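You operate a simulated robot arm through the tools that you are given. There is no shell and no other tool.

The job below is to be done with a simulated robot arm. You get a single attempt, and the scene is never put back.

JOB
Reheat the blue board's dull joint without scorching the white sensor.
Fine: work on the wooden board, the heat sink beside the sensor and the knob turned down to 350 C; the joint must shine; the sink goes back where it stood; the iron ends in its holder, the station switched off to cool; the fan may run on. Set down upright: heat sink.

The check looks at the end state, three seconds after you hand in, the way a careful person would. Anything else that was tipped, shoved, dropped, spilled or broken makes it a failure.

ROBOT AND FRAMES
A 7-joint arm with a two-finger parallel gripper, fixed in place. Base frame: the origin is on the floor under the middle of its stand, x ahead of it, y to its left, z up; the work surface is at about z = 0.75. Lengths are in m, angles in degrees, forces in N, time in s.
With the tool pointing down near the work surface it reaches from about 0.28 to 0.7 m from the base axis. Its first joint turns from -143.0 to 143.0 degrees. Payload 3 kg.
Tool frame: the origin (TCP) lies between the finger pads and is the grasp point; the fingertips stand 0.03 m ahead of it; z points along the fingers, y is the line along which they close. The gripper opens to 0.11 m. The fingers are 0.02 m wide and 0.01 m thick; the gripper's body (0.048 by 0.112 m) begins 0.055 m behind the TCP.
Orientation is that of the tool frame in the base frame, as a unit quaternion [x, y, z, w]. With the fingers straight down and closing along the base's y, the tool's x points along the base's -x, its y along +y and its z along -z.

CONTROLS
- The arm moves only by the tool move_arm. Its argument "series" is a list of rows, each an object (a shift or turn left out is 0, a gripper value left out holds the last) with "dp": the shift along the base's x, y, z in m, a list of three; "rot": the turn, a rotation vector about the base's x, y, z in degrees, a list of three. In form: [{"dp": [dx, dy, dz], "rot": [rx, ry, rz]}, ...]. A call has 1 to 20 rows; each row shifts and turns the commanded pose from where the row before left it. "gripper" is the finger opening in m, from 0 to 0.11, set as the call begins (left out, the last holds). Rows are played at 5 a second. More than 0.05 m and 8.6 degrees between two rows, or a gripper value outside its range, and nothing of the call is played. A pose out of reach is approached as far as the arm can. The call stops where the force on the tool passes 90 N (or 10 N more than at its start, if that is more) or the arm is blocked; 0.2 s more then pass. The fingers move at their own pace (about 0.108 m/s each) and stop on an object; they squeeze with about 41 N. The grip force told is the motor's: it shows also when the fingers shut on nothing. Time passes only in rows, and 0.2 s behind the last, so rows that do not move let the fingers close. It gives the time, the measured TCP pose, the force on the tool (base axes), the opening and the grip force at its end, in the units of the frame above (readings bear some noise), with the torque about the TCP (base axes, N m) and any sound that the robot's microphone picked up.
- Cameras (640 x 400 px; columns grow to the right, rows downward): "scene" is fixed at [0.3995, 0.5008, 1.4284]; the picture's right is [-0.78, -0.63, 0.00], its down [-0.37, 0.46, -0.81] and it looks along [0.51, -0.63, -0.59] (base axes); focal length 233 px, centre (320, 200). "wrist" rides on the gripper at [0.072, 0.017, -0.103] in the tool frame; the picture's right is [-0.23, 0.97, 0.00], its down [-0.76, -0.18, -0.62] and it looks along [-0.61, -0.14, 0.78] (tool axes); focal length 222 px, centre (320, 200). There is no depth. A picture from a camera that has moved, and an enlarged one, comes with that camera's place and axes in the base frame and with its lens.
- capture(camera): a new picture of that camera. No time passes.
- raise_lower(by): slides the trunk up (or, below 0, down) by that many m; the arm rides with it, the base frame stays. It gives what a move gives, with no picture.
- enlarge(camera, box): a new picture of the part [left, top, right, bottom] of that camera's present view, enlarged. No time passes.
- sign_off(): hands the job in; it is judged then, once.

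Places have to be worked out from the pictures, the camera data and where the tool is seen. Open the gripper and draw the arm clear of the work before you hand the job in, unless the task says otherwise.

The tools are called after "Request:" by a JSON object that holds its "fn" and its "kwargs". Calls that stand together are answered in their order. move_arm: Moves the arm, as the interface text tells. Its arguments: {"type":"object","properties":{"series":{"type":"array","items":{"type":"object","properties":{"dp":{"type":"array","items":{"type":"number"}},"rot":{"type":"array","items":{"type":"number"}}}}},"gripper":{"type":"number"}},"required":["series"]} The other tools are called the same way: raise_lower (by) moves the trunk up or down; capture (camera) takes a picture; enlarge (camera, box) takes an enlarged picture of a part of a camera's view; sign_off () hands the job in.

At the start:

```text
clock: 0.0
position: [0.7559, -0.078, 1.2623]
ee_rot: [0.0, 1.0, 0.0, 0.0]
force: [1.0, 0.1, 0.1]
torque: [-0.04, -0.02, 0.03]
gripper_width: 0.1097
gripper_force: 0.1
trunk travel left (down, up): [-0.778, 0.112]
```

scene: 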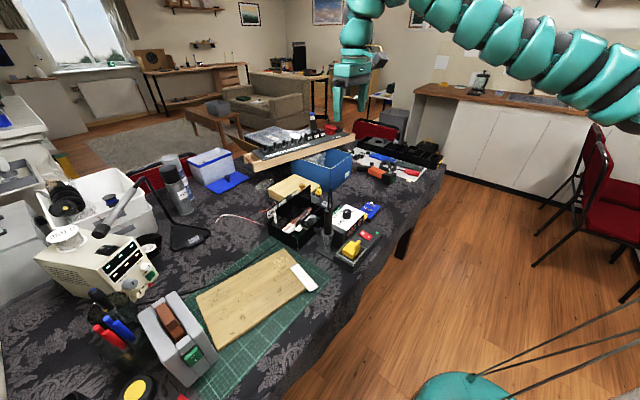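
wrist: 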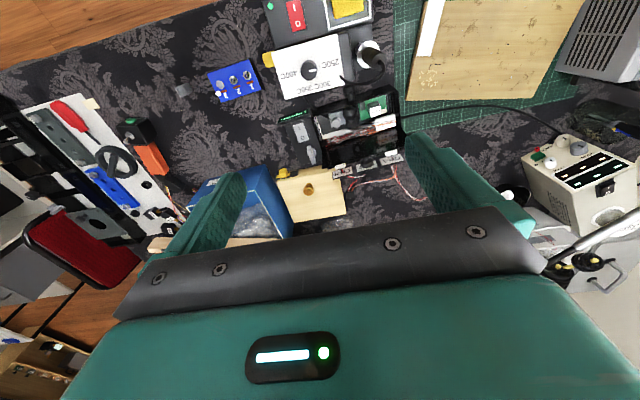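

I start by looking closely at the scene from both cameras, to identify the board, station, iron, heat sink, sensor and fan.

Request:
{"fn": "enlarge", "kwargs": {"camera": "scene", "box": [240, 170, 400, 270]}}

Request:
{"fn": "enlarge", "kwargs": {"camera": "scene", "box": [140, 200, 340, 325]}}

Request:
{"fn": "enlarge", "kwargs": {"camera": "wrist", "box": [160, 0, 420, 200]}}

Request:
{"fn": "enlarge", "kwargs": {"camera": "wrist", "box": [380, 0, 640, 200]}}

Request:
{"fn": "enlarge", "kwargs": {"camera": "scene", "box": [20, 250, 260, 400]}}

Request:
{"fn": "enlarge", "kwargs": {"camera": "scene", "box": [220, 100, 440, 240]}}

```text
4.00 times, centred on (320, 220) of scene
camera zoom: at [0.3995, 0.5008, 1.4284], right [-0.78, -0.63, 0.0], down [-0.37, 0.46, -0.81], along [0.51, -0.63, -0.59], focal length 931 px, centre (320, 120)
```

zoom: 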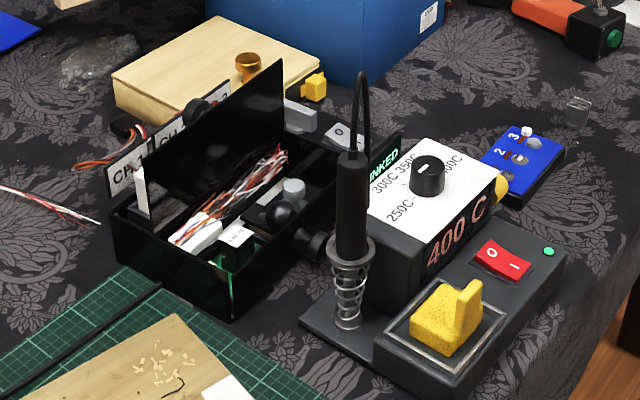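

```text
3.20 times, centred on (240, 262) of scene
camera zoom: at [0.3995, 0.5008, 1.4284], right [-0.78, -0.63, 0.0], down [-0.37, 0.46, -0.81], along [0.51, -0.63, -0.59], focal length 745 px, centre (576, 0)
```

zoom: 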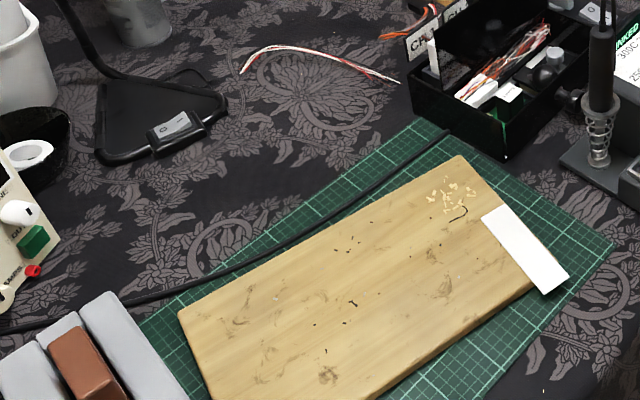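

```text
2.00 times, centred on (290, 100) of wrist
camera zoom: at [0.6844, -0.0629, 1.3665], right [0.23, 0.97, 0.0], down [0.76, -0.18, 0.62], along [0.61, -0.14, -0.78], focal length 444 px, centre (380, 400)
```

zoom: 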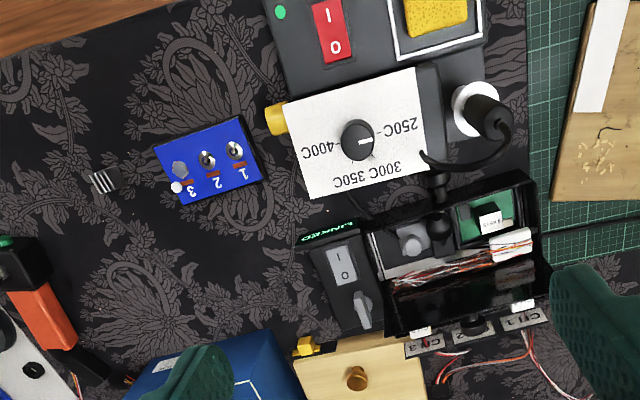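

```text
2.00 times, centred on (510, 100) of wrist
camera zoom: at [0.6844, -0.0629, 1.3665], right [0.23, 0.97, 0.0], down [0.76, -0.18, 0.62], along [0.61, -0.14, -0.78], focal length 444 px, centre (-60, 400)
```

zoom: 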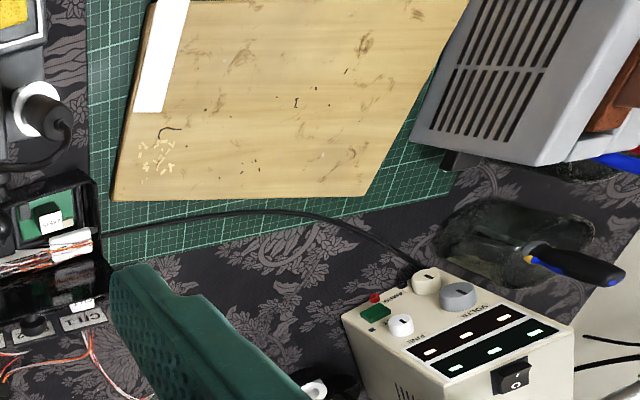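

```text
2.67 times, centred on (140, 325) of scene
camera zoom: at [0.3995, 0.5008, 1.4284], right [-0.78, -0.63, 0.0], down [-0.37, 0.46, -0.81], along [0.51, -0.63, -0.59], focal length 621 px, centre (800, -133)
```

zoom: 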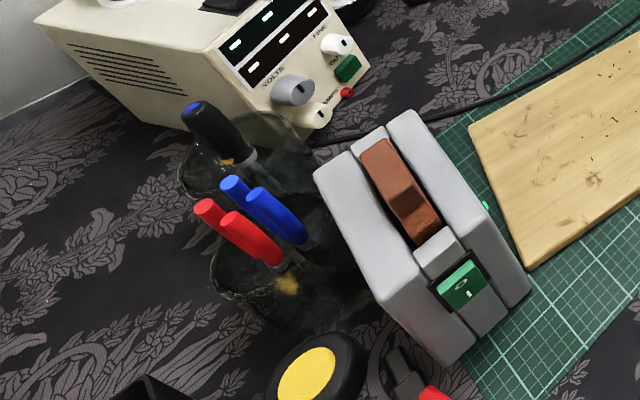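

```text
2.86 times, centred on (330, 170) of scene
camera zoom: at [0.3995, 0.5008, 1.4284], right [-0.78, -0.63, 0.0], down [-0.37, 0.46, -0.81], along [0.51, -0.63, -0.59], focal length 665 px, centre (291, 286)
```

zoom: 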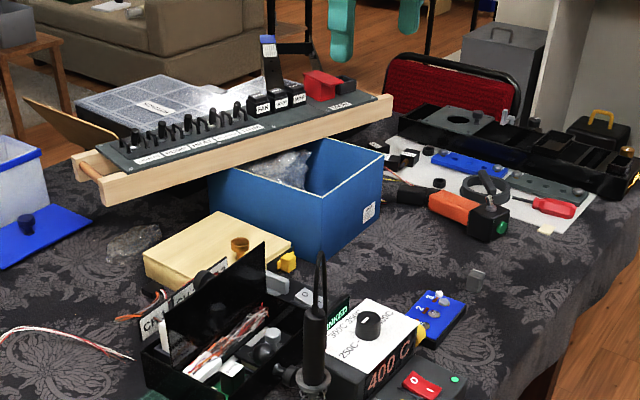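

The blue board lies beyond the station with joints 1–3; a small finned block stands near it. I zoom in for details.

Request:
{"fn": "enlarge", "kwargs": {"camera": "scene", "box": [350, 190, 398, 220]}}

Request:
{"fn": "enlarge", "kwargs": {"camera": "wrist", "box": [200, 50, 280, 110]}}

Request:
{"fn": "enlarge", "kwargs": {"camera": "scene", "box": [310, 185, 400, 275]}}

Request:
{"fn": "enlarge", "kwargs": {"camera": "wrist", "box": [260, 0, 400, 110]}}

Request:
{"fn": "enlarge", "kwargs": {"camera": "scene", "box": [260, 180, 340, 250]}}

```text
13.33 times, centred on (374, 205) of scene
camera zoom: at [0.3995, 0.5008, 1.4284], right [-0.78, -0.63, 0.0], down [-0.37, 0.46, -0.81], along [0.51, -0.63, -0.59], focal length 3104 px, centre (-400, 133)
```

zoom: 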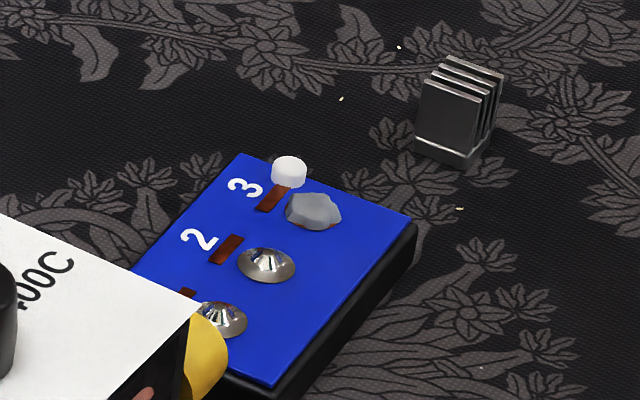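

```text
6.67 times, centred on (240, 80) of wrist
camera zoom: at [0.6844, -0.0629, 1.3665], right [0.23, 0.97, 0.0], down [0.76, -0.18, 0.62], along [0.61, -0.14, -0.78], focal length 1481 px, centre (853, 1000)
```

zoom: 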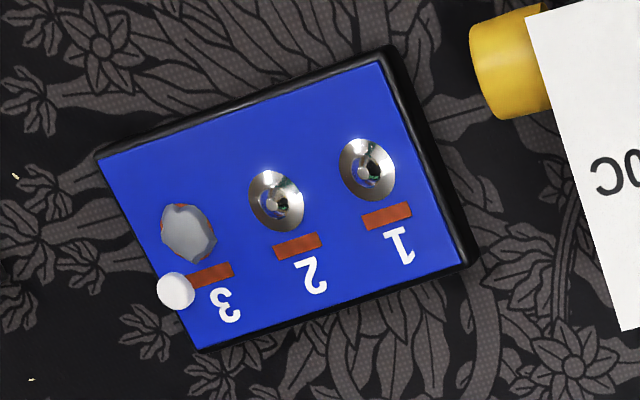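

```text
4.44 times, centred on (355, 230) of scene
camera zoom: at [0.3995, 0.5008, 1.4284], right [-0.78, -0.63, 0.0], down [-0.37, 0.46, -0.81], along [0.51, -0.63, -0.59], focal length 1035 px, centre (164, 67)
```

zoom: 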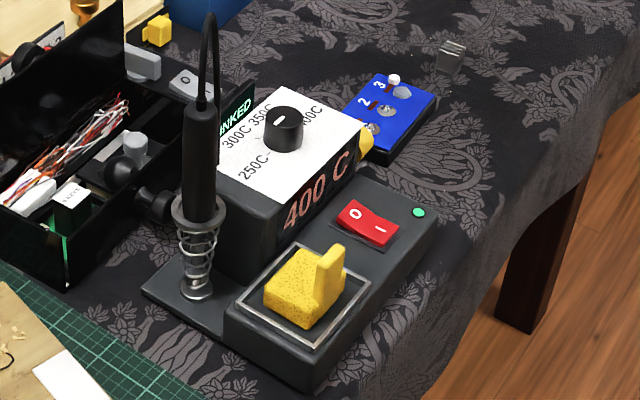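

```text
3.64 times, centred on (330, 55) of wrist
camera zoom: at [0.6844, -0.0629, 1.3665], right [0.23, 0.97, 0.0], down [0.76, -0.18, 0.62], along [0.61, -0.14, -0.78], focal length 808 px, centre (284, 727)
```

zoom: 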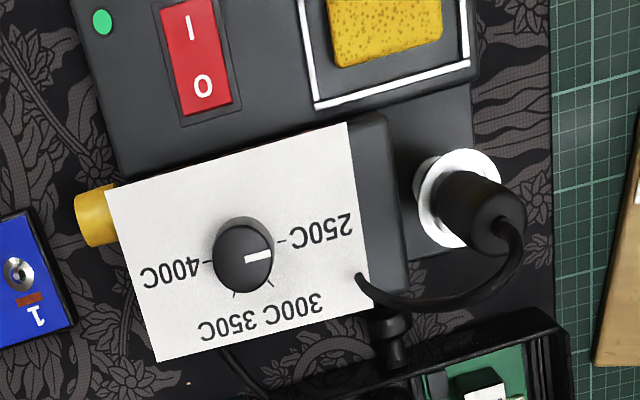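

```text
5.71 times, centred on (300, 215) of scene
camera zoom: at [0.3995, 0.5008, 1.4284], right [-0.78, -0.63, 0.0], down [-0.37, 0.46, -0.81], along [0.51, -0.63, -0.59], focal length 1330 px, centre (434, 114)
```

zoom: 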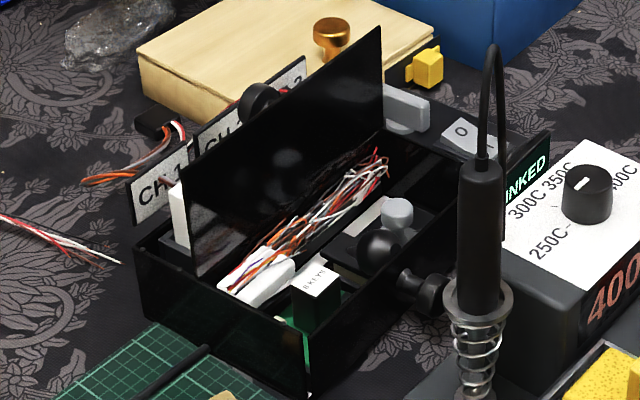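

The dull joint is number 3, next to the white sensor; the station shows 400 C. I check the knob pointer, the switch and the iron in more detail.

Request:
{"fn": "enlarge", "kwargs": {"camera": "wrist", "box": [290, 50, 346, 85]}}

Request:
{"fn": "enlarge", "kwargs": {"camera": "scene", "box": [326, 200, 374, 230]}}

Request:
{"fn": "enlarge", "kwargs": {"camera": "scene", "box": [310, 180, 350, 260]}}

Request:
{"fn": "enlarge", "kwargs": {"camera": "wrist", "box": [260, 0, 340, 50]}}

Request:
{"fn": "enlarge", "kwargs": {"camera": "wrist", "box": [340, 10, 420, 70]}}

```text
11.43 times, centred on (318, 68) of wrist
camera zoom: at [0.6844, -0.0629, 1.3665], right [0.23, 0.97, 0.0], down [0.76, -0.18, 0.62], along [0.61, -0.14, -0.78], focal length 2538 px, centre (343, 1714)
```

zoom: 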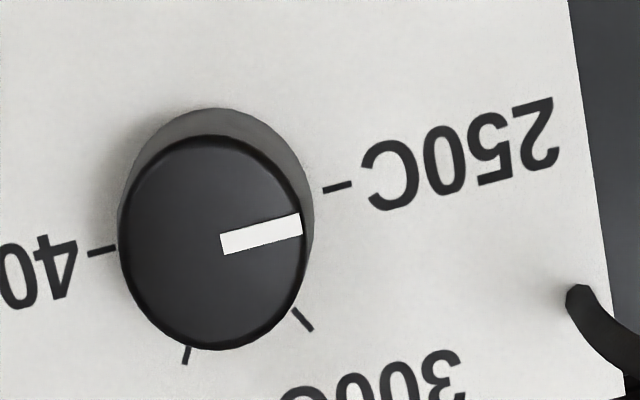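

```text
13.33 times, centred on (350, 215) of scene
camera zoom: at [0.3995, 0.5008, 1.4284], right [-0.78, -0.63, 0.0], down [-0.37, 0.46, -0.81], along [0.51, -0.63, -0.59], focal length 3104 px, centre (-80, 0)
```

zoom: 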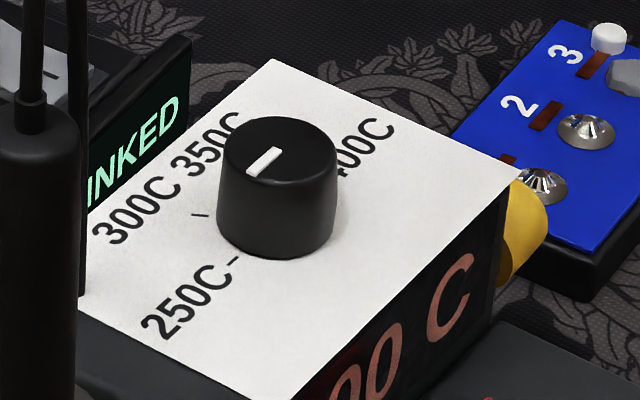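

```text
5.00 times, centred on (330, 220) of scene
camera zoom: at [0.3995, 0.5008, 1.4284], right [-0.78, -0.63, 0.0], down [-0.37, 0.46, -0.81], along [0.51, -0.63, -0.59], focal length 1164 px, centre (270, 100)
```

zoom: 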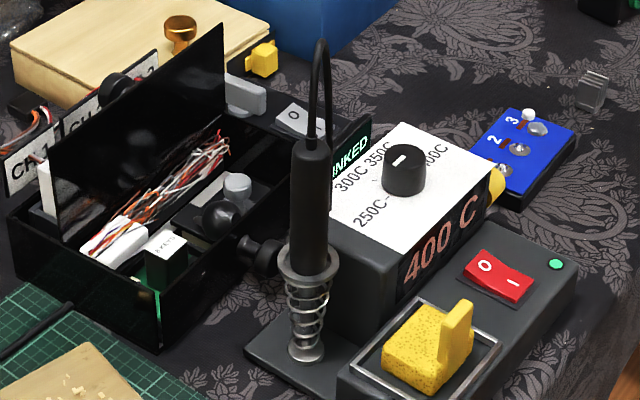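

```text
8.00 times, centred on (300, 25) of wrist
camera zoom: at [0.6844, -0.0629, 1.3665], right [0.23, 0.97, 0.0], down [0.76, -0.18, 0.62], along [0.61, -0.14, -0.78], focal length 1777 px, centre (480, 1600)
```

zoom: 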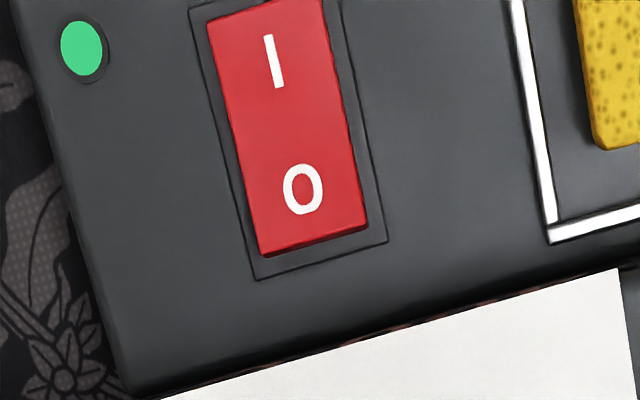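

```text
6.67 times, centred on (380, 40) of wrist
camera zoom: at [0.6844, -0.0629, 1.3665], right [0.23, 0.97, 0.0], down [0.76, -0.18, 0.62], along [0.61, -0.14, -0.78], focal length 1481 px, centre (-80, 1267)
```

zoom: 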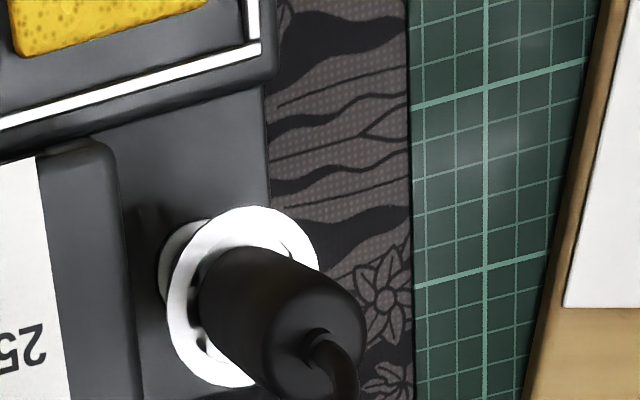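

Joint 3 is the dull one (about (0.747, -0.329)), the heat sink stands near (0.735, -0.425), the knob is near (0.754, -0.103, 0.86), and the iron stands vertically near (0.752, 0.02). First I shift over the knob, narrow the gripper, and lower the trunk partly to learn how the arm rides.

Request:
{"fn": "move_arm", "kwargs": {"series": [{"dp": [0, -0.025, 0]}, {"dp": [0, 0, 0]}], "gripper": 0.06}}

Request:
{"fn": "raise_lower", "kwargs": {"by": -0.25}}

Request:
{"fn": "capture", "kwargs": {"camera": "scene"}}

Request:
{"fn": "capture", "kwargs": {"camera": "wrist"}}

```text
clock: 0.6
position: [0.7574, -0.103, 1.2616]
ee_rot: [0.0, 1.0, 0.0, 0.0]
force: [-0.3, -0.5, -0.4]
torque: [0.0, 0.02, -0.01]
gripper_width: 0.0601
gripper_force: 0.1
trunk travel left (down, up): [-0.778, 0.112]
```

```text
clock: 3.2
position: [0.7566, -0.1043, 1.0122]
ee_rot: [0.0, 1.0, 0.001, 0.002]
force: [0.0, 0.0, 0.4]
torque: [0.0, 0.0, 0.01]
gripper_width: 0.0601
gripper_force: 0.1
trunk travel left (down, up): [-0.528, 0.362]
```

```text
taken
```

scene: 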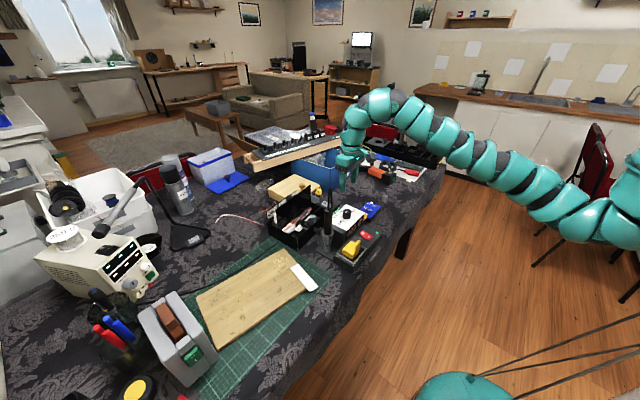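

```text
taken
camera wrist: at [0.6845, -0.0878, 1.1161], right [0.23, 0.97, 0.0], down [0.76, -0.18, 0.62], along [0.61, -0.14, -0.78], focal length 222 px, centre (320, 200)
```

wrist: 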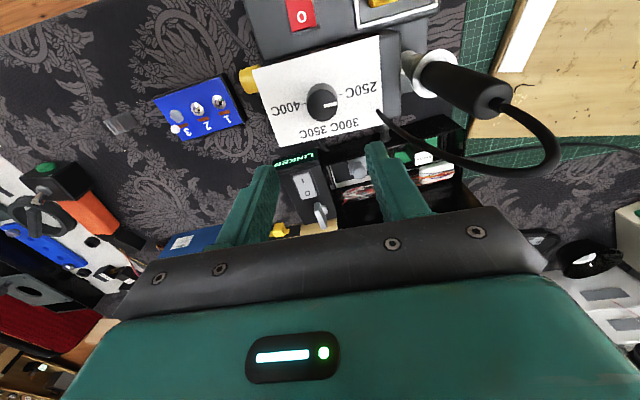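

The arm rides down fine. I take enlarged wrist views of the knob, iron and cable from here.

Request:
{"fn": "enlarge", "kwargs": {"camera": "wrist", "box": [240, 30, 400, 150]}}

Request:
{"fn": "enlarge", "kwargs": {"camera": "wrist", "box": [370, 30, 570, 190]}}

Request:
{"fn": "enlarge", "kwargs": {"camera": "wrist", "box": [90, 60, 250, 160]}}

Request:
{"fn": "enlarge", "kwargs": {"camera": "scene", "box": [290, 120, 390, 270]}}

```text
3.33 times, centred on (320, 90) of wrist
camera zoom: at [0.6845, -0.0878, 1.1161], right [0.23, 0.97, 0.0], down [0.76, -0.18, 0.62], along [0.61, -0.14, -0.78], focal length 740 px, centre (320, 567)
```

zoom: 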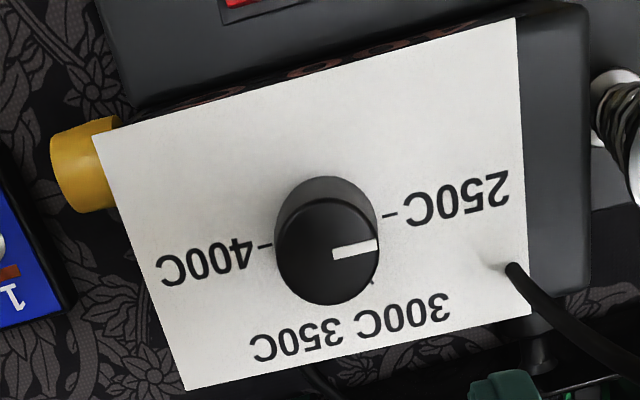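

```text
2.50 times, centred on (470, 110) of wrist
camera zoom: at [0.6845, -0.0878, 1.1161], right [0.23, 0.97, 0.0], down [0.76, -0.18, 0.62], along [0.61, -0.14, -0.78], focal length 555 px, centre (-55, 425)
```

zoom: 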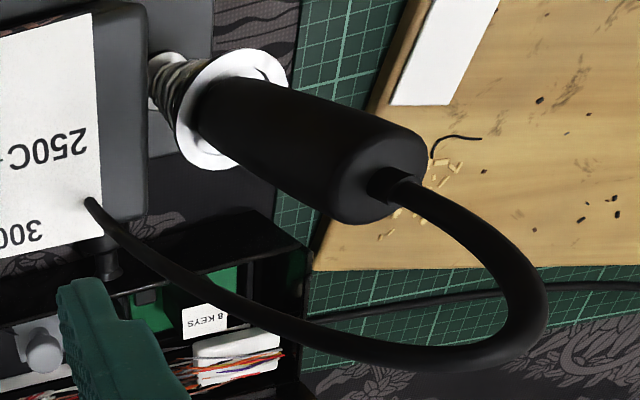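

```text
4.00 times, centred on (170, 110) of wrist
camera zoom: at [0.6845, -0.0878, 1.1161], right [0.23, 0.97, 0.0], down [0.76, -0.18, 0.62], along [0.61, -0.14, -0.78], focal length 888 px, centre (920, 560)
```

zoom: 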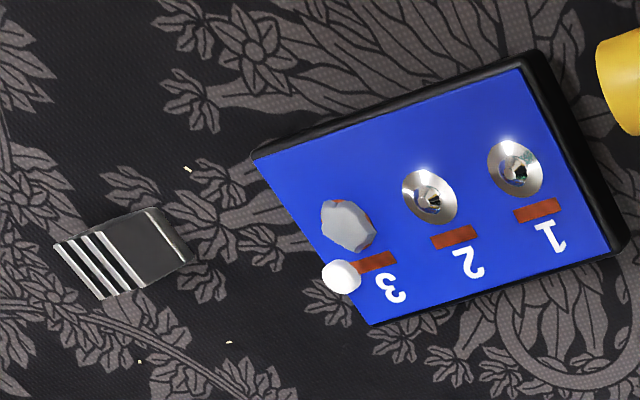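

```text
2.67 times, centred on (340, 195) of scene
camera zoom: at [0.3995, 0.5008, 1.4284], right [-0.78, -0.63, 0.0], down [-0.37, 0.46, -0.81], along [0.51, -0.63, -0.59], focal length 621 px, centre (267, 213)
```

zoom: 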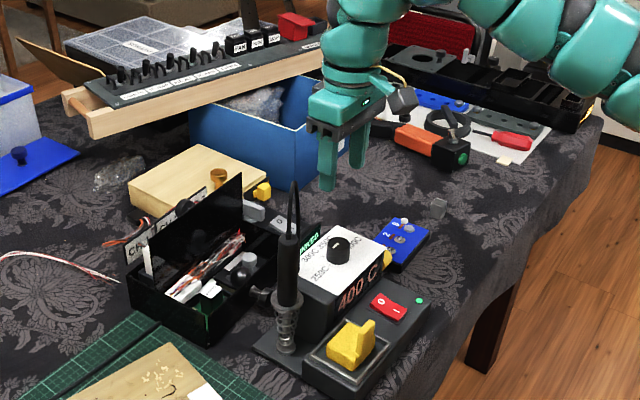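

The triangulated knob centre is (0.754, -0.102), top at z≈0.861, station top at z≈0.838; the ticks lie with 250 at +y, 300/350 on the +x side, 400 at -y. The cable enters the station top near (0.777, -0.041), so I turn the tool about the vertical to keep the gripper body away from it, then check.

Request:
{"fn": "move_arm", "kwargs": {"series": [{"dp": [-0.0026, 0.002, 0], "rot": [0, 0, 7.5]}, {"rot": [0, 0, 7.5]}, {"rot": [0, 0, 7.5]}, {"rot": [0, 0, 7.5]}, {"rot": [0, 0, 7.5]}, {"rot": [0, 0, 7.5]}, {"rot": [0, 0, 7.5]}, {"rot": [0, 0, 7.5]}, {"dp": [0, 0, 0]}], "gripper": 0.06}}

Request:
{"fn": "capture", "kwargs": {"camera": "wrist"}}

Request:
{"fn": "capture", "kwargs": {"camera": "scene"}}

```text
clock: 5.2
position: [0.7523, -0.1015, 1.0101]
ee_rot: [-0.501, 0.866, 0.001, 0.001]
force: [-0.2, -0.8, 0.1]
torque: [-0.02, 0.03, -0.01]
gripper_width: 0.06
gripper_force: 0.1
trunk travel left (down, up): [-0.528, 0.362]
```

```text
taken
camera wrist: at [0.7037, -0.1574, 1.1151], right [-0.73, 0.68, 0.0], down [0.53, 0.57, 0.63], along [0.43, 0.46, -0.78], focal length 222 px, centre (320, 200)
```

wrist: 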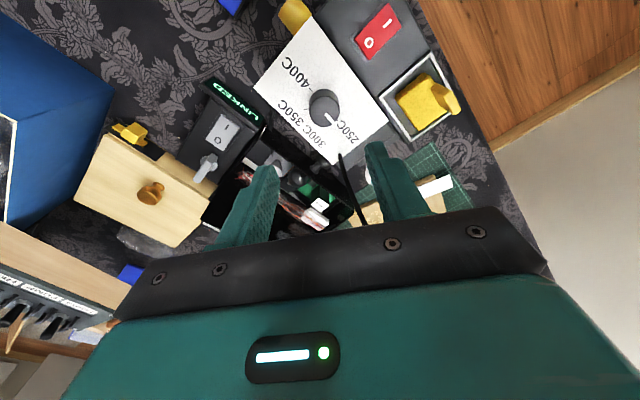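

```text
taken
```

scene: 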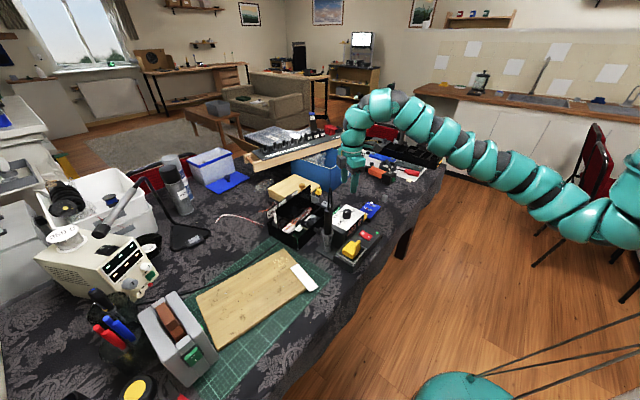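

The turn worked. Now I descend over the knob so the fingertips stop a few mm above the station top, then close.

Request:
{"fn": "move_arm", "kwargs": {"series": [{"dp": [0.0017, 0, -0.02]}, {"dp": [0, 0, -0.02]}, {"dp": [0, 0, -0.02]}, {"dp": [0, 0, -0.02]}, {"dp": [0, 0, -0.02]}, {"dp": [0, 0, -0.02]}, {"dp": [0, 0, -0.015]}, {"dp": [0, 0, 0]}], "gripper": 0.06}}

Request:
{"fn": "capture", "kwargs": {"camera": "wrist"}}

Request:
{"fn": "enlarge", "kwargs": {"camera": "scene", "box": [300, 160, 400, 260]}}

```text
clock: 7.0
position: [0.7563, -0.1014, 0.8797]
ee_rot: [-0.499, 0.866, 0.0, 0.003]
force: [3.8, 2.8, 20.2]
torque: [0.28, 0.57, 0.02]
gripper_width: 0.0592
gripper_force: 0.1
trunk travel left (down, up): [-0.528, 0.362]
```

```text
taken
camera wrist: at [0.7048, -0.1561, 0.9839], right [-0.73, 0.68, 0.0], down [0.53, 0.57, 0.63], along [0.43, 0.46, -0.78], focal length 222 px, centre (320, 200)
```

wrist: 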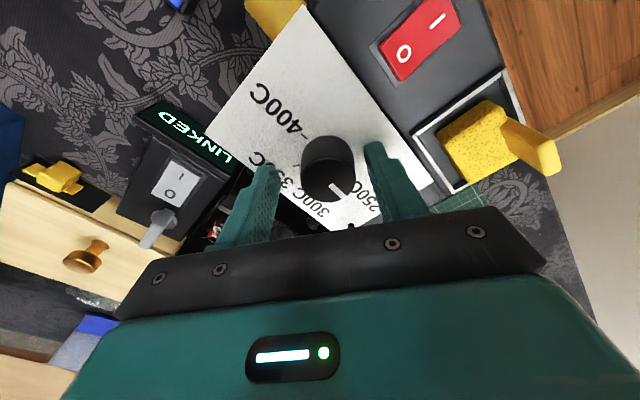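

```text
4.00 times, centred on (350, 210) of scene
camera zoom: at [0.3995, 0.5008, 1.4284], right [-0.78, -0.63, 0.0], down [-0.37, 0.46, -0.81], along [0.51, -0.63, -0.59], focal length 931 px, centre (200, 160)
```

zoom: 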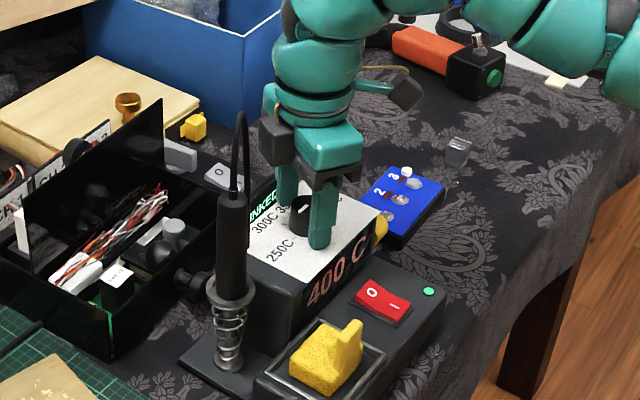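

The near fingertip rests on the station top (20 N), so the top is near z≈0.85. I back up 6 mm to unload it and then close on the knob.

Request:
{"fn": "move_arm", "kwargs": {"series": [{"dp": [-0.002, 0, 0.007]}, {"dp": [0, 0, 0]}], "gripper": 0.06}}

Request:
{"fn": "move_arm", "kwargs": {"series": [{"dp": [0, 0, 0]}, {"dp": [0, 0, 0]}, {"dp": [0, 0, 0]}], "gripper": 0.02}}

Request:
{"fn": "capture", "kwargs": {"camera": "wrist"}}

Request:
{"fn": "enlarge", "kwargs": {"camera": "scene", "box": [300, 160, 400, 260]}}

```text
clock: 7.6
position: [0.7536, -0.1039, 0.8832]
ee_rot: [-0.5, 0.866, 0.001, -0.001]
force: [-0.1, 0.3, 0.1]
torque: [0.0, -0.02, 0.02]
gripper_width: 0.0599
gripper_force: 0.1
trunk travel left (down, up): [-0.528, 0.362]
```

```text
clock: 8.4
position: [0.7543, -0.1019, 0.8847]
ee_rot: [-0.5, 0.866, 0.001, 0.0]
force: [-9.7, 5.9, 0.1]
torque: [0.04, 0.33, -0.04]
gripper_width: 0.0328
gripper_force: 41.1
trunk travel left (down, up): [-0.528, 0.362]
```

```text
taken
camera wrist: at [0.703, -0.1565, 0.9883], right [-0.73, 0.68, 0.0], down [0.53, 0.57, 0.62], along [0.42, 0.46, -0.78], focal length 222 px, centre (320, 200)
```

wrist: 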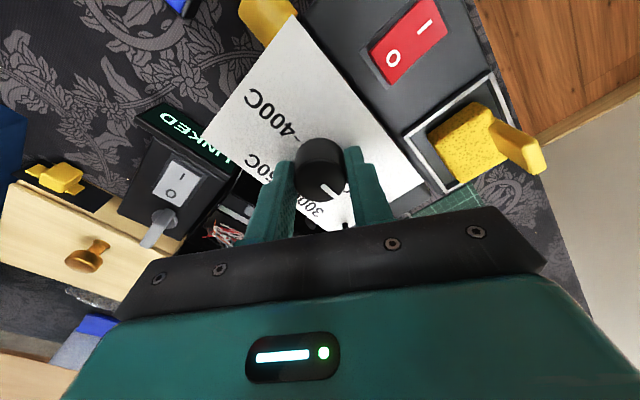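

```text
4.00 times, centred on (350, 210) of scene
camera zoom: at [0.3995, 0.5008, 1.4284], right [-0.78, -0.63, 0.0], down [-0.37, 0.46, -0.81], along [0.51, -0.63, -0.59], focal length 931 px, centre (200, 160)
```

zoom: 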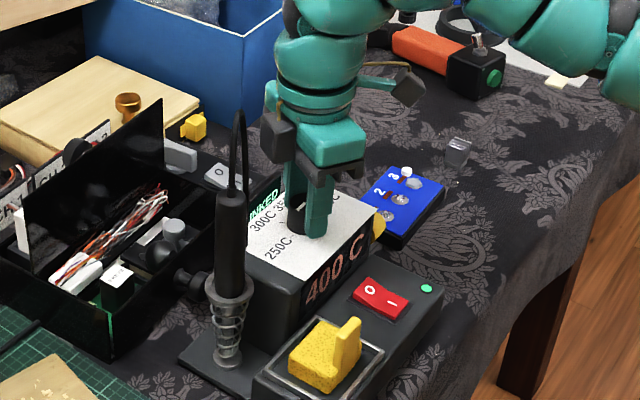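

I hold the knob (0.0328 m diameter), with about 11 N side load. I compare the station against the first picture to see whether it slid.

Request:
{"fn": "enlarge", "kwargs": {"camera": "scene", "box": [240, 170, 400, 270]}}

```text
4.00 times, centred on (320, 220) of scene
camera zoom: at [0.3995, 0.5008, 1.4284], right [-0.78, -0.63, 0.0], down [-0.37, 0.46, -0.81], along [0.51, -0.63, -0.59], focal length 931 px, centre (320, 120)
```

zoom: 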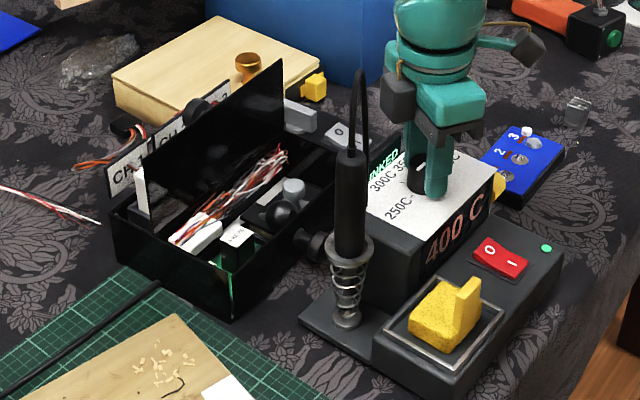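

The station crept about 3 mm toward +x when I gripped. I ease the tool back along the closing axis to unload and bring it back.

Request:
{"fn": "move_arm", "kwargs": {"series": [{"dp": [-0.002, 0.001, 0]}, {"dp": [-0.002, 0.001, 0]}, {"dp": [0, 0, 0]}], "gripper": 0.02}}

Request:
{"fn": "enlarge", "kwargs": {"camera": "scene", "box": [240, 170, 400, 270]}}

```text
clock: 9.2
position: [0.7525, -0.1025, 0.8849]
ee_rot: [-0.499, 0.867, 0.0, 0.001]
force: [14.2, -2.0, 4.0]
torque: [-0.2, -0.43, -0.05]
gripper_width: 0.0328
gripper_force: 41.1
trunk travel left (down, up): [-0.528, 0.362]
```

```text
4.00 times, centred on (320, 220) of scene
camera zoom: at [0.3995, 0.5008, 1.4284], right [-0.78, -0.63, 0.0], down [-0.37, 0.46, -0.81], along [0.51, -0.63, -0.59], focal length 931 px, centre (320, 120)
```

zoom: 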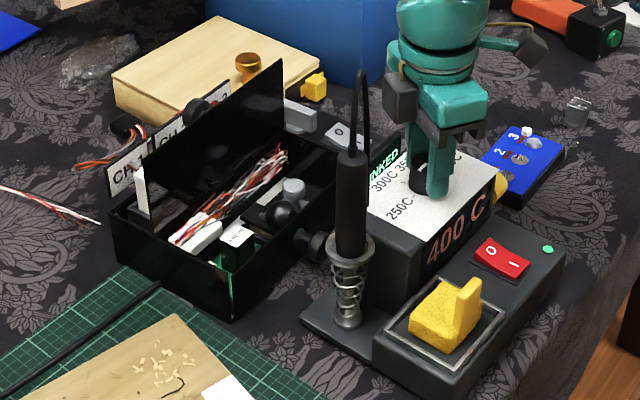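

The station is back to within about 1 mm. Now I relax the load a little and turn the knob 20° counter-clockwise as a test, then read the display.

Request:
{"fn": "move_arm", "kwargs": {"series": [{"dp": [0.001, 0, 0], "rot": [0, 0, 5]}, {"rot": [0, 0, 5]}, {"rot": [0, 0, 5]}, {"rot": [0, 0, 5]}, {"dp": [0, 0, 0]}], "gripper": 0.02}}

Request:
{"fn": "enlarge", "kwargs": {"camera": "scene", "box": [240, 170, 400, 270]}}

Request:
{"fn": "enlarge", "kwargs": {"camera": "wrist", "box": [220, 100, 420, 240]}}

Request:
{"fn": "enlarge", "kwargs": {"camera": "scene", "box": [335, 200, 385, 240]}}

```text
clock: 10.4
position: [0.7508, -0.1013, 0.8845]
ee_rot: [-0.642, 0.767, 0.001, 0.0]
force: [16.9, -13.3, 16.0]
torque: [-0.31, -0.74, -0.01]
gripper_width: 0.0327
gripper_force: 40.8
trunk travel left (down, up): [-0.528, 0.362]
```

```text
4.00 times, centred on (320, 220) of scene
camera zoom: at [0.3995, 0.5008, 1.4284], right [-0.78, -0.63, 0.0], down [-0.37, 0.46, -0.81], along [0.51, -0.63, -0.59], focal length 931 px, centre (320, 120)
```

zoom: 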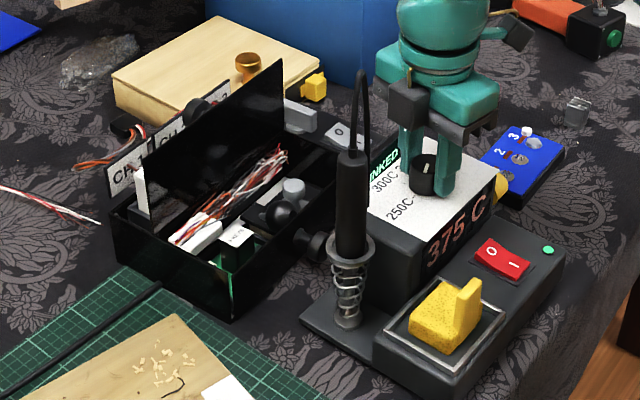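

```text
2.86 times, centred on (320, 170) of wrist
camera zoom: at [0.7222, -0.1708, 0.9881], right [-0.92, 0.39, 0.0], down [0.31, 0.72, 0.63], along [0.25, 0.57, -0.78], focal length 635 px, centre (320, 286)
```

zoom: 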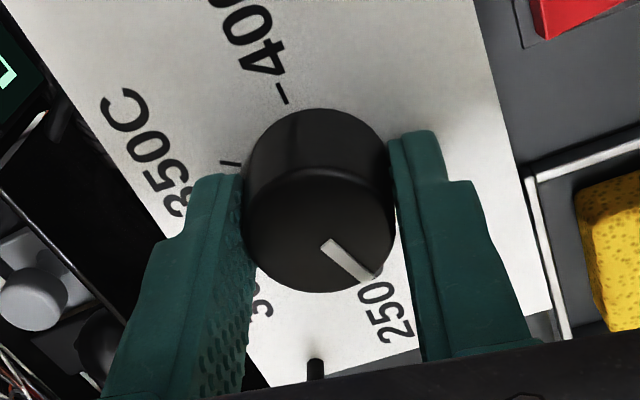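

```text
10.00 times, centred on (360, 220) of scene
camera zoom: at [0.3995, 0.5008, 1.4284], right [-0.78, -0.63, 0.0], down [-0.37, 0.46, -0.81], along [0.51, -0.63, -0.59], focal length 2328 px, centre (-80, 0)
```

zoom: 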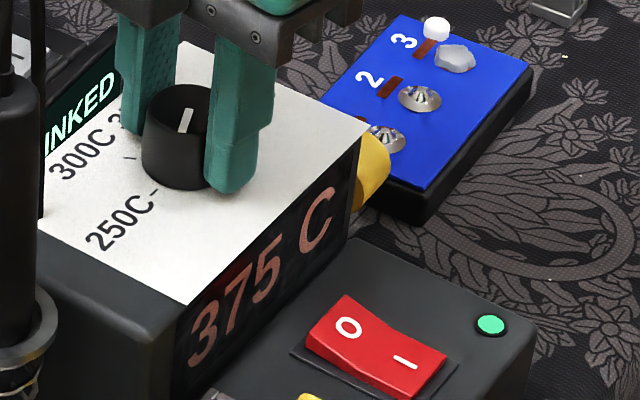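

The display dropped to 375 C, so counter-clockwise is down. I relieve the side load slightly and continue in small turns toward 350.

Request:
{"fn": "move_arm", "kwargs": {"series": [{"dp": [0.001, -0.001, 0.001], "rot": [0, 0, 5]}, {"dp": [0, 0, 0.001], "rot": [0, 0, 5]}, {"dp": [0, 0, 0]}], "gripper": 0.02}}

Request:
{"fn": "enlarge", "kwargs": {"camera": "scene", "box": [240, 170, 400, 270]}}

Request:
{"fn": "enlarge", "kwargs": {"camera": "scene", "box": [335, 200, 385, 240]}}

```text
clock: 11.2
position: [0.7508, -0.1021, 0.8857]
ee_rot: [0.708, -0.707, -0.003, 0.001]
force: [4.9, -10.8, 0.2]
torque: [-0.19, -0.2, -0.02]
gripper_width: 0.0325
gripper_force: 41.3
trunk travel left (down, up): [-0.528, 0.362]
```

```text
4.00 times, centred on (320, 220) of scene
camera zoom: at [0.3995, 0.5008, 1.4284], right [-0.78, -0.63, 0.0], down [-0.37, 0.46, -0.81], along [0.51, -0.63, -0.59], focal length 931 px, centre (320, 120)
```

zoom: 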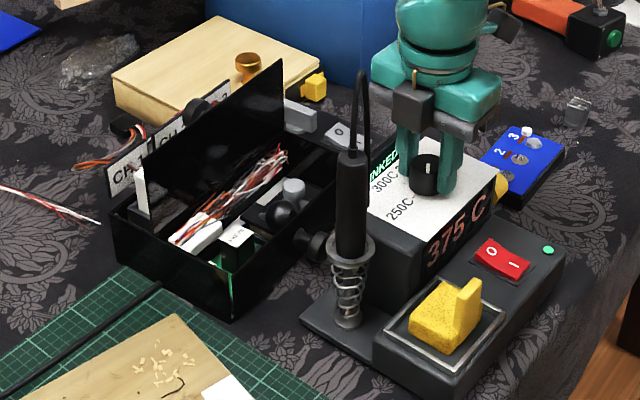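

```text
10.00 times, centred on (360, 220) of scene
camera zoom: at [0.3995, 0.5008, 1.4284], right [-0.78, -0.63, 0.0], down [-0.37, 0.46, -0.81], along [0.51, -0.63, -0.59], focal length 2328 px, centre (-80, 0)
```

zoom: 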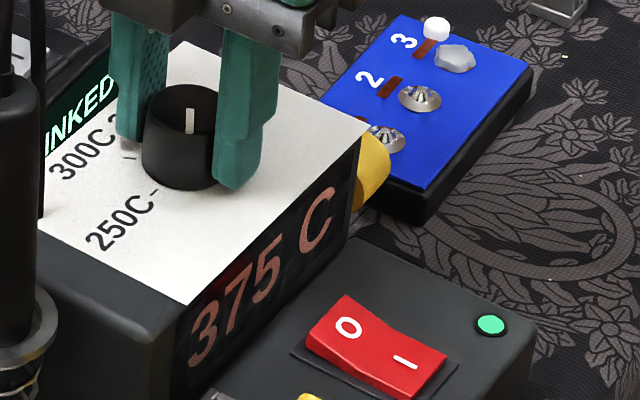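

The display is stepped by 25 C, so I need the full 60° turn (30° more). I continue.

Request:
{"fn": "move_arm", "kwargs": {"series": [{"dp": [0, -0.001, 0], "rot": [0, 0, 5]}, {"rot": [0, 0, 5]}, {"rot": [0, 0, 5]}, {"dp": [0, 0, 0]}], "gripper": 0.02}}

Request:
{"fn": "move_arm", "kwargs": {"series": [{"rot": [0, 0, 5]}, {"rot": [0, 0, 5]}, {"rot": [0, 0, 5]}, {"dp": [0, 0, 0]}], "gripper": 0.02}}

Request:
{"fn": "enlarge", "kwargs": {"camera": "scene", "box": [240, 170, 400, 270]}}

Request:
{"fn": "enlarge", "kwargs": {"camera": "scene", "box": [335, 200, 385, 240]}}

Request:
{"fn": "enlarge", "kwargs": {"camera": "wrist", "box": [220, 100, 420, 240]}}

```text
clock: 12.2
position: [0.7521, -0.1011, 0.8844]
ee_rot: [0.794, -0.608, -0.003, 0.0]
force: [-2.5, 0.2, 0.5]
torque: [0.29, 0.23, 0.03]
gripper_width: 0.0328
gripper_force: 41.0
trunk travel left (down, up): [-0.528, 0.362]
```

```text
clock: 13.2
position: [0.7528, -0.1031, 0.8847]
ee_rot: [0.866, -0.5, -0.001, 0.001]
force: [-2.8, 3.0, 0.1]
torque: [0.48, 0.31, -0.04]
gripper_width: 0.0328
gripper_force: 40.5
trunk travel left (down, up): [-0.528, 0.362]
```

```text
4.00 times, centred on (320, 220) of scene
camera zoom: at [0.3995, 0.5008, 1.4284], right [-0.78, -0.63, 0.0], down [-0.37, 0.46, -0.81], along [0.51, -0.63, -0.59], focal length 931 px, centre (320, 120)
```

zoom: 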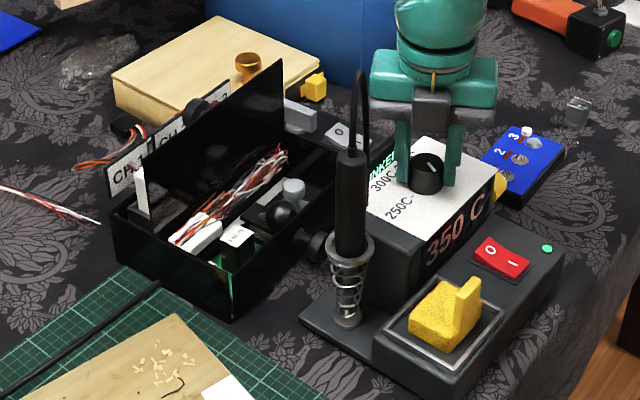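

```text
10.00 times, centred on (360, 220) of scene
camera zoom: at [0.3995, 0.5008, 1.4284], right [-0.78, -0.63, 0.0], down [-0.37, 0.46, -0.81], along [0.51, -0.63, -0.59], focal length 2328 px, centre (-80, 0)
```

zoom: 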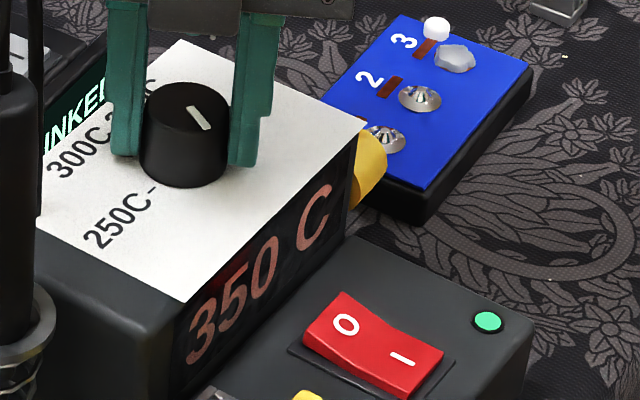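

```text
2.86 times, centred on (320, 170) of wrist
camera zoom: at [0.7754, -0.1739, 0.9886], right [-0.96, -0.29, 0.0], down [-0.23, 0.75, 0.62], along [-0.18, 0.6, -0.78], focal length 635 px, centre (320, 286)
```

zoom: 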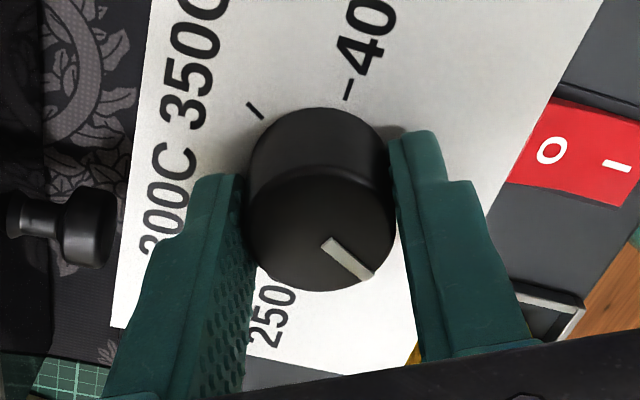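

The display now reads 350 C. I check the pointer angle accurately before letting go.

Request:
{"fn": "enlarge", "kwargs": {"camera": "wrist", "box": [288, 130, 352, 210]}}

Request:
{"fn": "enlarge", "kwargs": {"camera": "scene", "box": [345, 205, 365, 220]}}

```text
5.00 times, centred on (320, 170) of wrist
camera zoom: at [0.7754, -0.1739, 0.9886], right [-0.96, -0.29, 0.0], down [-0.23, 0.75, 0.62], along [-0.18, 0.6, -0.78], focal length 1111 px, centre (320, 350)
```

zoom: 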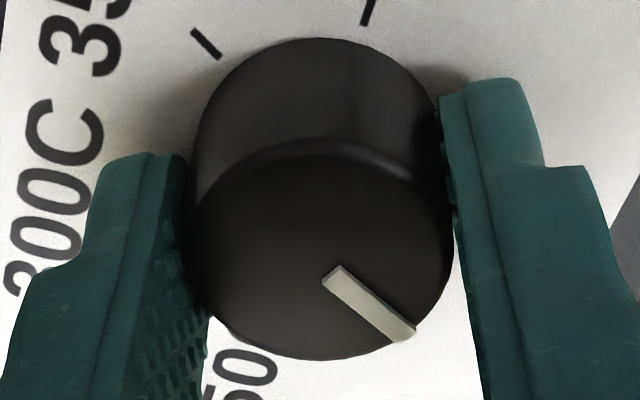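

```text
16.00 times, centred on (355, 212) of scene
camera zoom: at [0.3995, 0.5008, 1.4284], right [-0.78, -0.63, 0.0], down [-0.37, 0.46, -0.81], along [0.51, -0.63, -0.59], focal length 3725 px, centre (-240, 0)
```

zoom: 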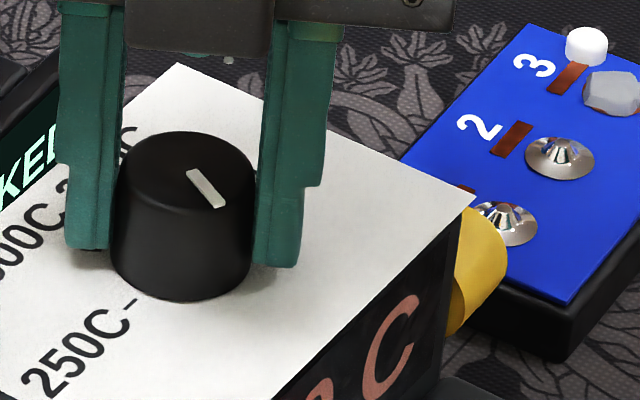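

Pointer angle measures 151° (90° + 60°), display 350 C: the knob is set. I release it and rise straight up.

Request:
{"fn": "move_arm", "kwargs": {"series": [{"dp": [0, 0, 0]}, {"dp": [0, 0, 0]}, {"dp": [0, 0, 0.02]}, {"dp": [0, 0, 0.03]}, {"dp": [0, 0, 0.04]}, {"dp": [0, 0, 0.04]}, {"dp": [0, 0, 0]}], "gripper": 0.06}}

Request:
{"fn": "enlarge", "kwargs": {"camera": "scene", "box": [240, 170, 400, 270]}}

```text
clock: 14.8
position: [0.7534, -0.1009, 1.012]
ee_rot: [0.866, -0.5, 0.0, -0.002]
force: [-0.9, -0.2, -0.3]
torque: [0.0, 0.0, 0.03]
gripper_width: 0.0601
gripper_force: 0.1
out of reach, approached as far as the arm can: row 6
trunk travel left (down, up): [-0.528, 0.362]
```

```text
4.00 times, centred on (320, 220) of scene
camera zoom: at [0.3995, 0.5008, 1.4284], right [-0.78, -0.63, 0.0], down [-0.37, 0.46, -0.81], along [0.51, -0.63, -0.59], focal length 931 px, centre (320, 120)
```

zoom: 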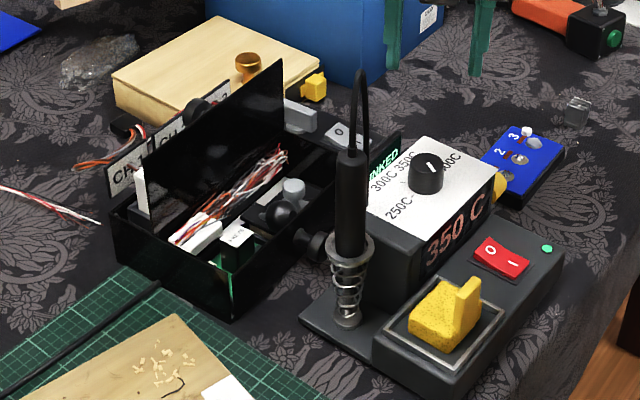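

The knob turned cleanly and the station is in place. The arm reports it is at its upper reach limit here, so I go lower while moving over the blue board, turning the tool to close across the board's short side.

Request:
{"fn": "move_arm", "kwargs": {"series": [{"dp": [-0.0007, -0.0318, -0.014], "rot": [0, 0, -4.6]}, {"dp": [-0.0007, -0.0318, -0.014], "rot": [0, 0, -4.6]}, {"dp": [-0.0007, -0.0318, -0.014], "rot": [0, 0, -4.6]}, {"dp": [-0.0007, -0.0318, -0.014], "rot": [0, 0, -4.6]}, {"dp": [-0.0007, -0.0318, -0.014], "rot": [0, 0, -4.6]}, {"dp": [-0.0007, -0.0318, -0.014], "rot": [0, 0, -4.6]}, {"dp": [0, 0, 0]}], "gripper": 0.11}}

Request:
{"fn": "capture", "kwargs": {"camera": "wrist"}}

Request:
{"fn": "capture", "kwargs": {"camera": "scene"}}

```text
clock: 16.4
position: [0.75, -0.2939, 0.9278]
ee_rot: [0.721, -0.693, 0.0, 0.0]
force: [0.6, 0.7, 0.3]
torque: [0.01, -0.04, 0.0]
gripper_width: 0.1099
gripper_force: 0.1
trunk travel left (down, up): [-0.528, 0.362]
```

```text
taken
camera wrist: at [0.7366, -0.3665, 1.031], right [-0.98, 0.19, 0.0], down [0.15, 0.77, 0.62], along [0.12, 0.61, -0.78], focal length 222 px, centre (320, 200)
```

wrist: 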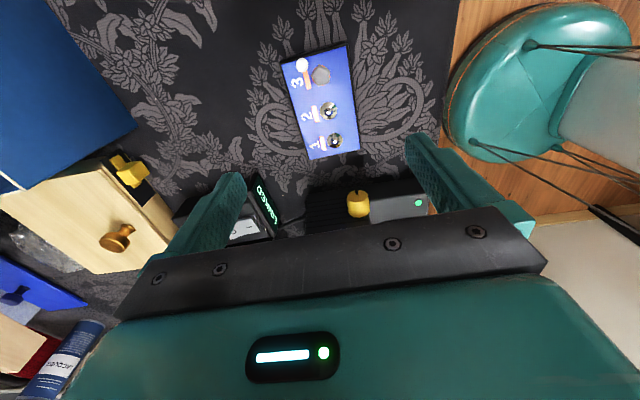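

```text
taken
```

scene: 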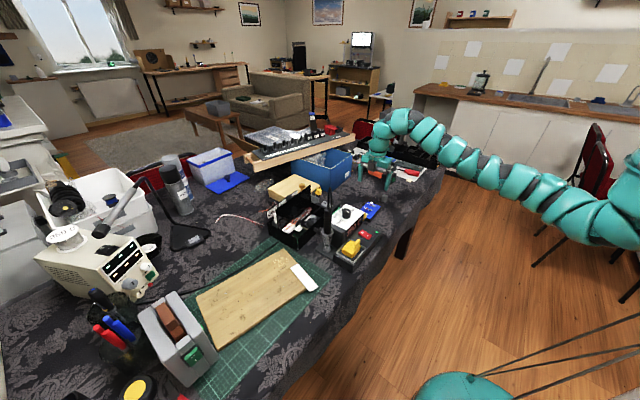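

Reached. I refine the board's pose from this closer view.

Request:
{"fn": "enlarge", "kwargs": {"camera": "wrist", "box": [250, 30, 410, 170]}}

Request:
{"fn": "enlarge", "kwargs": {"camera": "wrist", "box": [270, 40, 350, 100]}}

```text
2.86 times, centred on (330, 100) of wrist
camera zoom: at [0.7366, -0.3665, 1.031], right [-0.98, 0.19, 0.0], down [0.15, 0.77, 0.62], along [0.12, 0.61, -0.78], focal length 635 px, centre (291, 486)
```

zoom: 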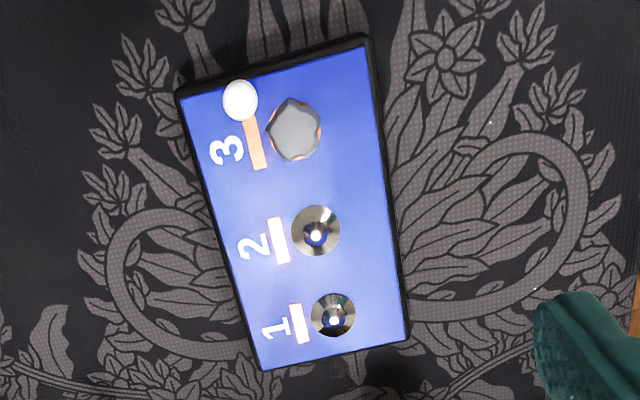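

```text
6.67 times, centred on (310, 70) of wrist
camera zoom: at [0.7366, -0.3665, 1.031], right [-0.98, 0.19, 0.0], down [0.15, 0.77, 0.62], along [0.12, 0.61, -0.78], focal length 1481 px, centre (387, 1067)
```

zoom: 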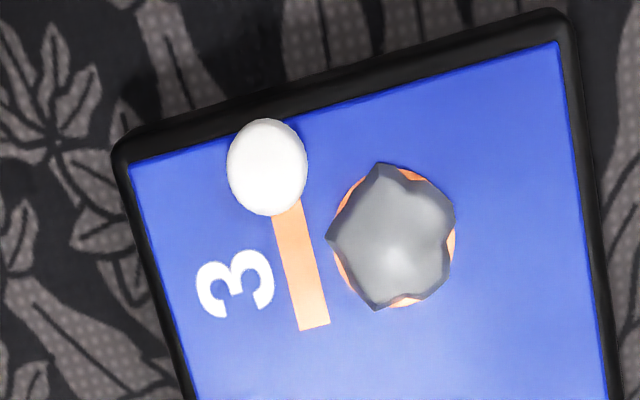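

The board is 0.07 × 0.117 m, centred near (0.747, -0.288), yaw about 2.8°. I descend with open fingers straddling its short side.

Request:
{"fn": "move_arm", "kwargs": {"series": [{"dp": [-0.003, 0.004, -0.022]}, {"dp": [0, 0, -0.022]}, {"dp": [0, 0, -0.022]}, {"dp": [0, 0, -0.022]}, {"dp": [0, 0, -0.022]}, {"dp": [0, 0, -0.02]}, {"dp": [0, 0, -0.006]}, {"dp": [0, 0, 0]}], "gripper": 0.11}}

Request:
{"fn": "capture", "kwargs": {"camera": "wrist"}}

Request:
{"fn": "enlarge", "kwargs": {"camera": "scene", "box": [320, 150, 420, 250]}}

```text
clock: 18.2
position: [0.7464, -0.289, 0.7904]
ee_rot: [0.721, -0.693, -0.001, 0.0]
force: [0.3, -0.4, -0.1]
torque: [0.01, -0.02, 0.0]
gripper_width: 0.11
gripper_force: 0.0
trunk travel left (down, up): [-0.528, 0.362]
```

```text
taken
camera wrist: at [0.7333, -0.3624, 0.8945], right [-0.98, 0.19, 0.0], down [0.15, 0.77, 0.62], along [0.12, 0.61, -0.78], focal length 222 px, centre (320, 200)
```

wrist: 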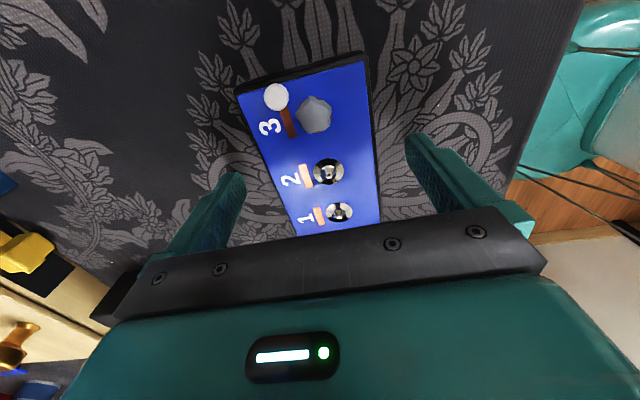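

```text
4.00 times, centred on (370, 200) of scene
camera zoom: at [0.3995, 0.5008, 1.4284], right [-0.78, -0.63, 0.0], down [-0.37, 0.46, -0.81], along [0.51, -0.63, -0.59], focal length 931 px, centre (120, 200)
```

zoom: 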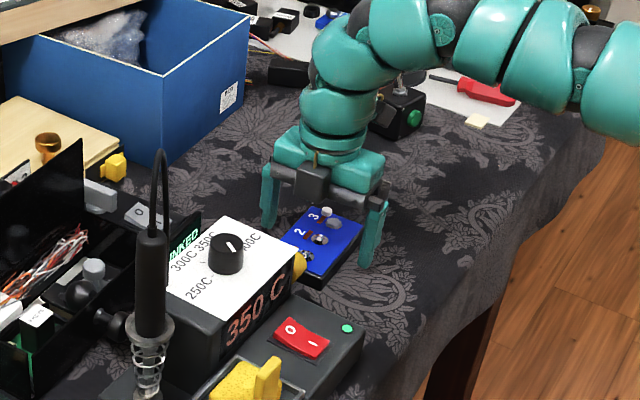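

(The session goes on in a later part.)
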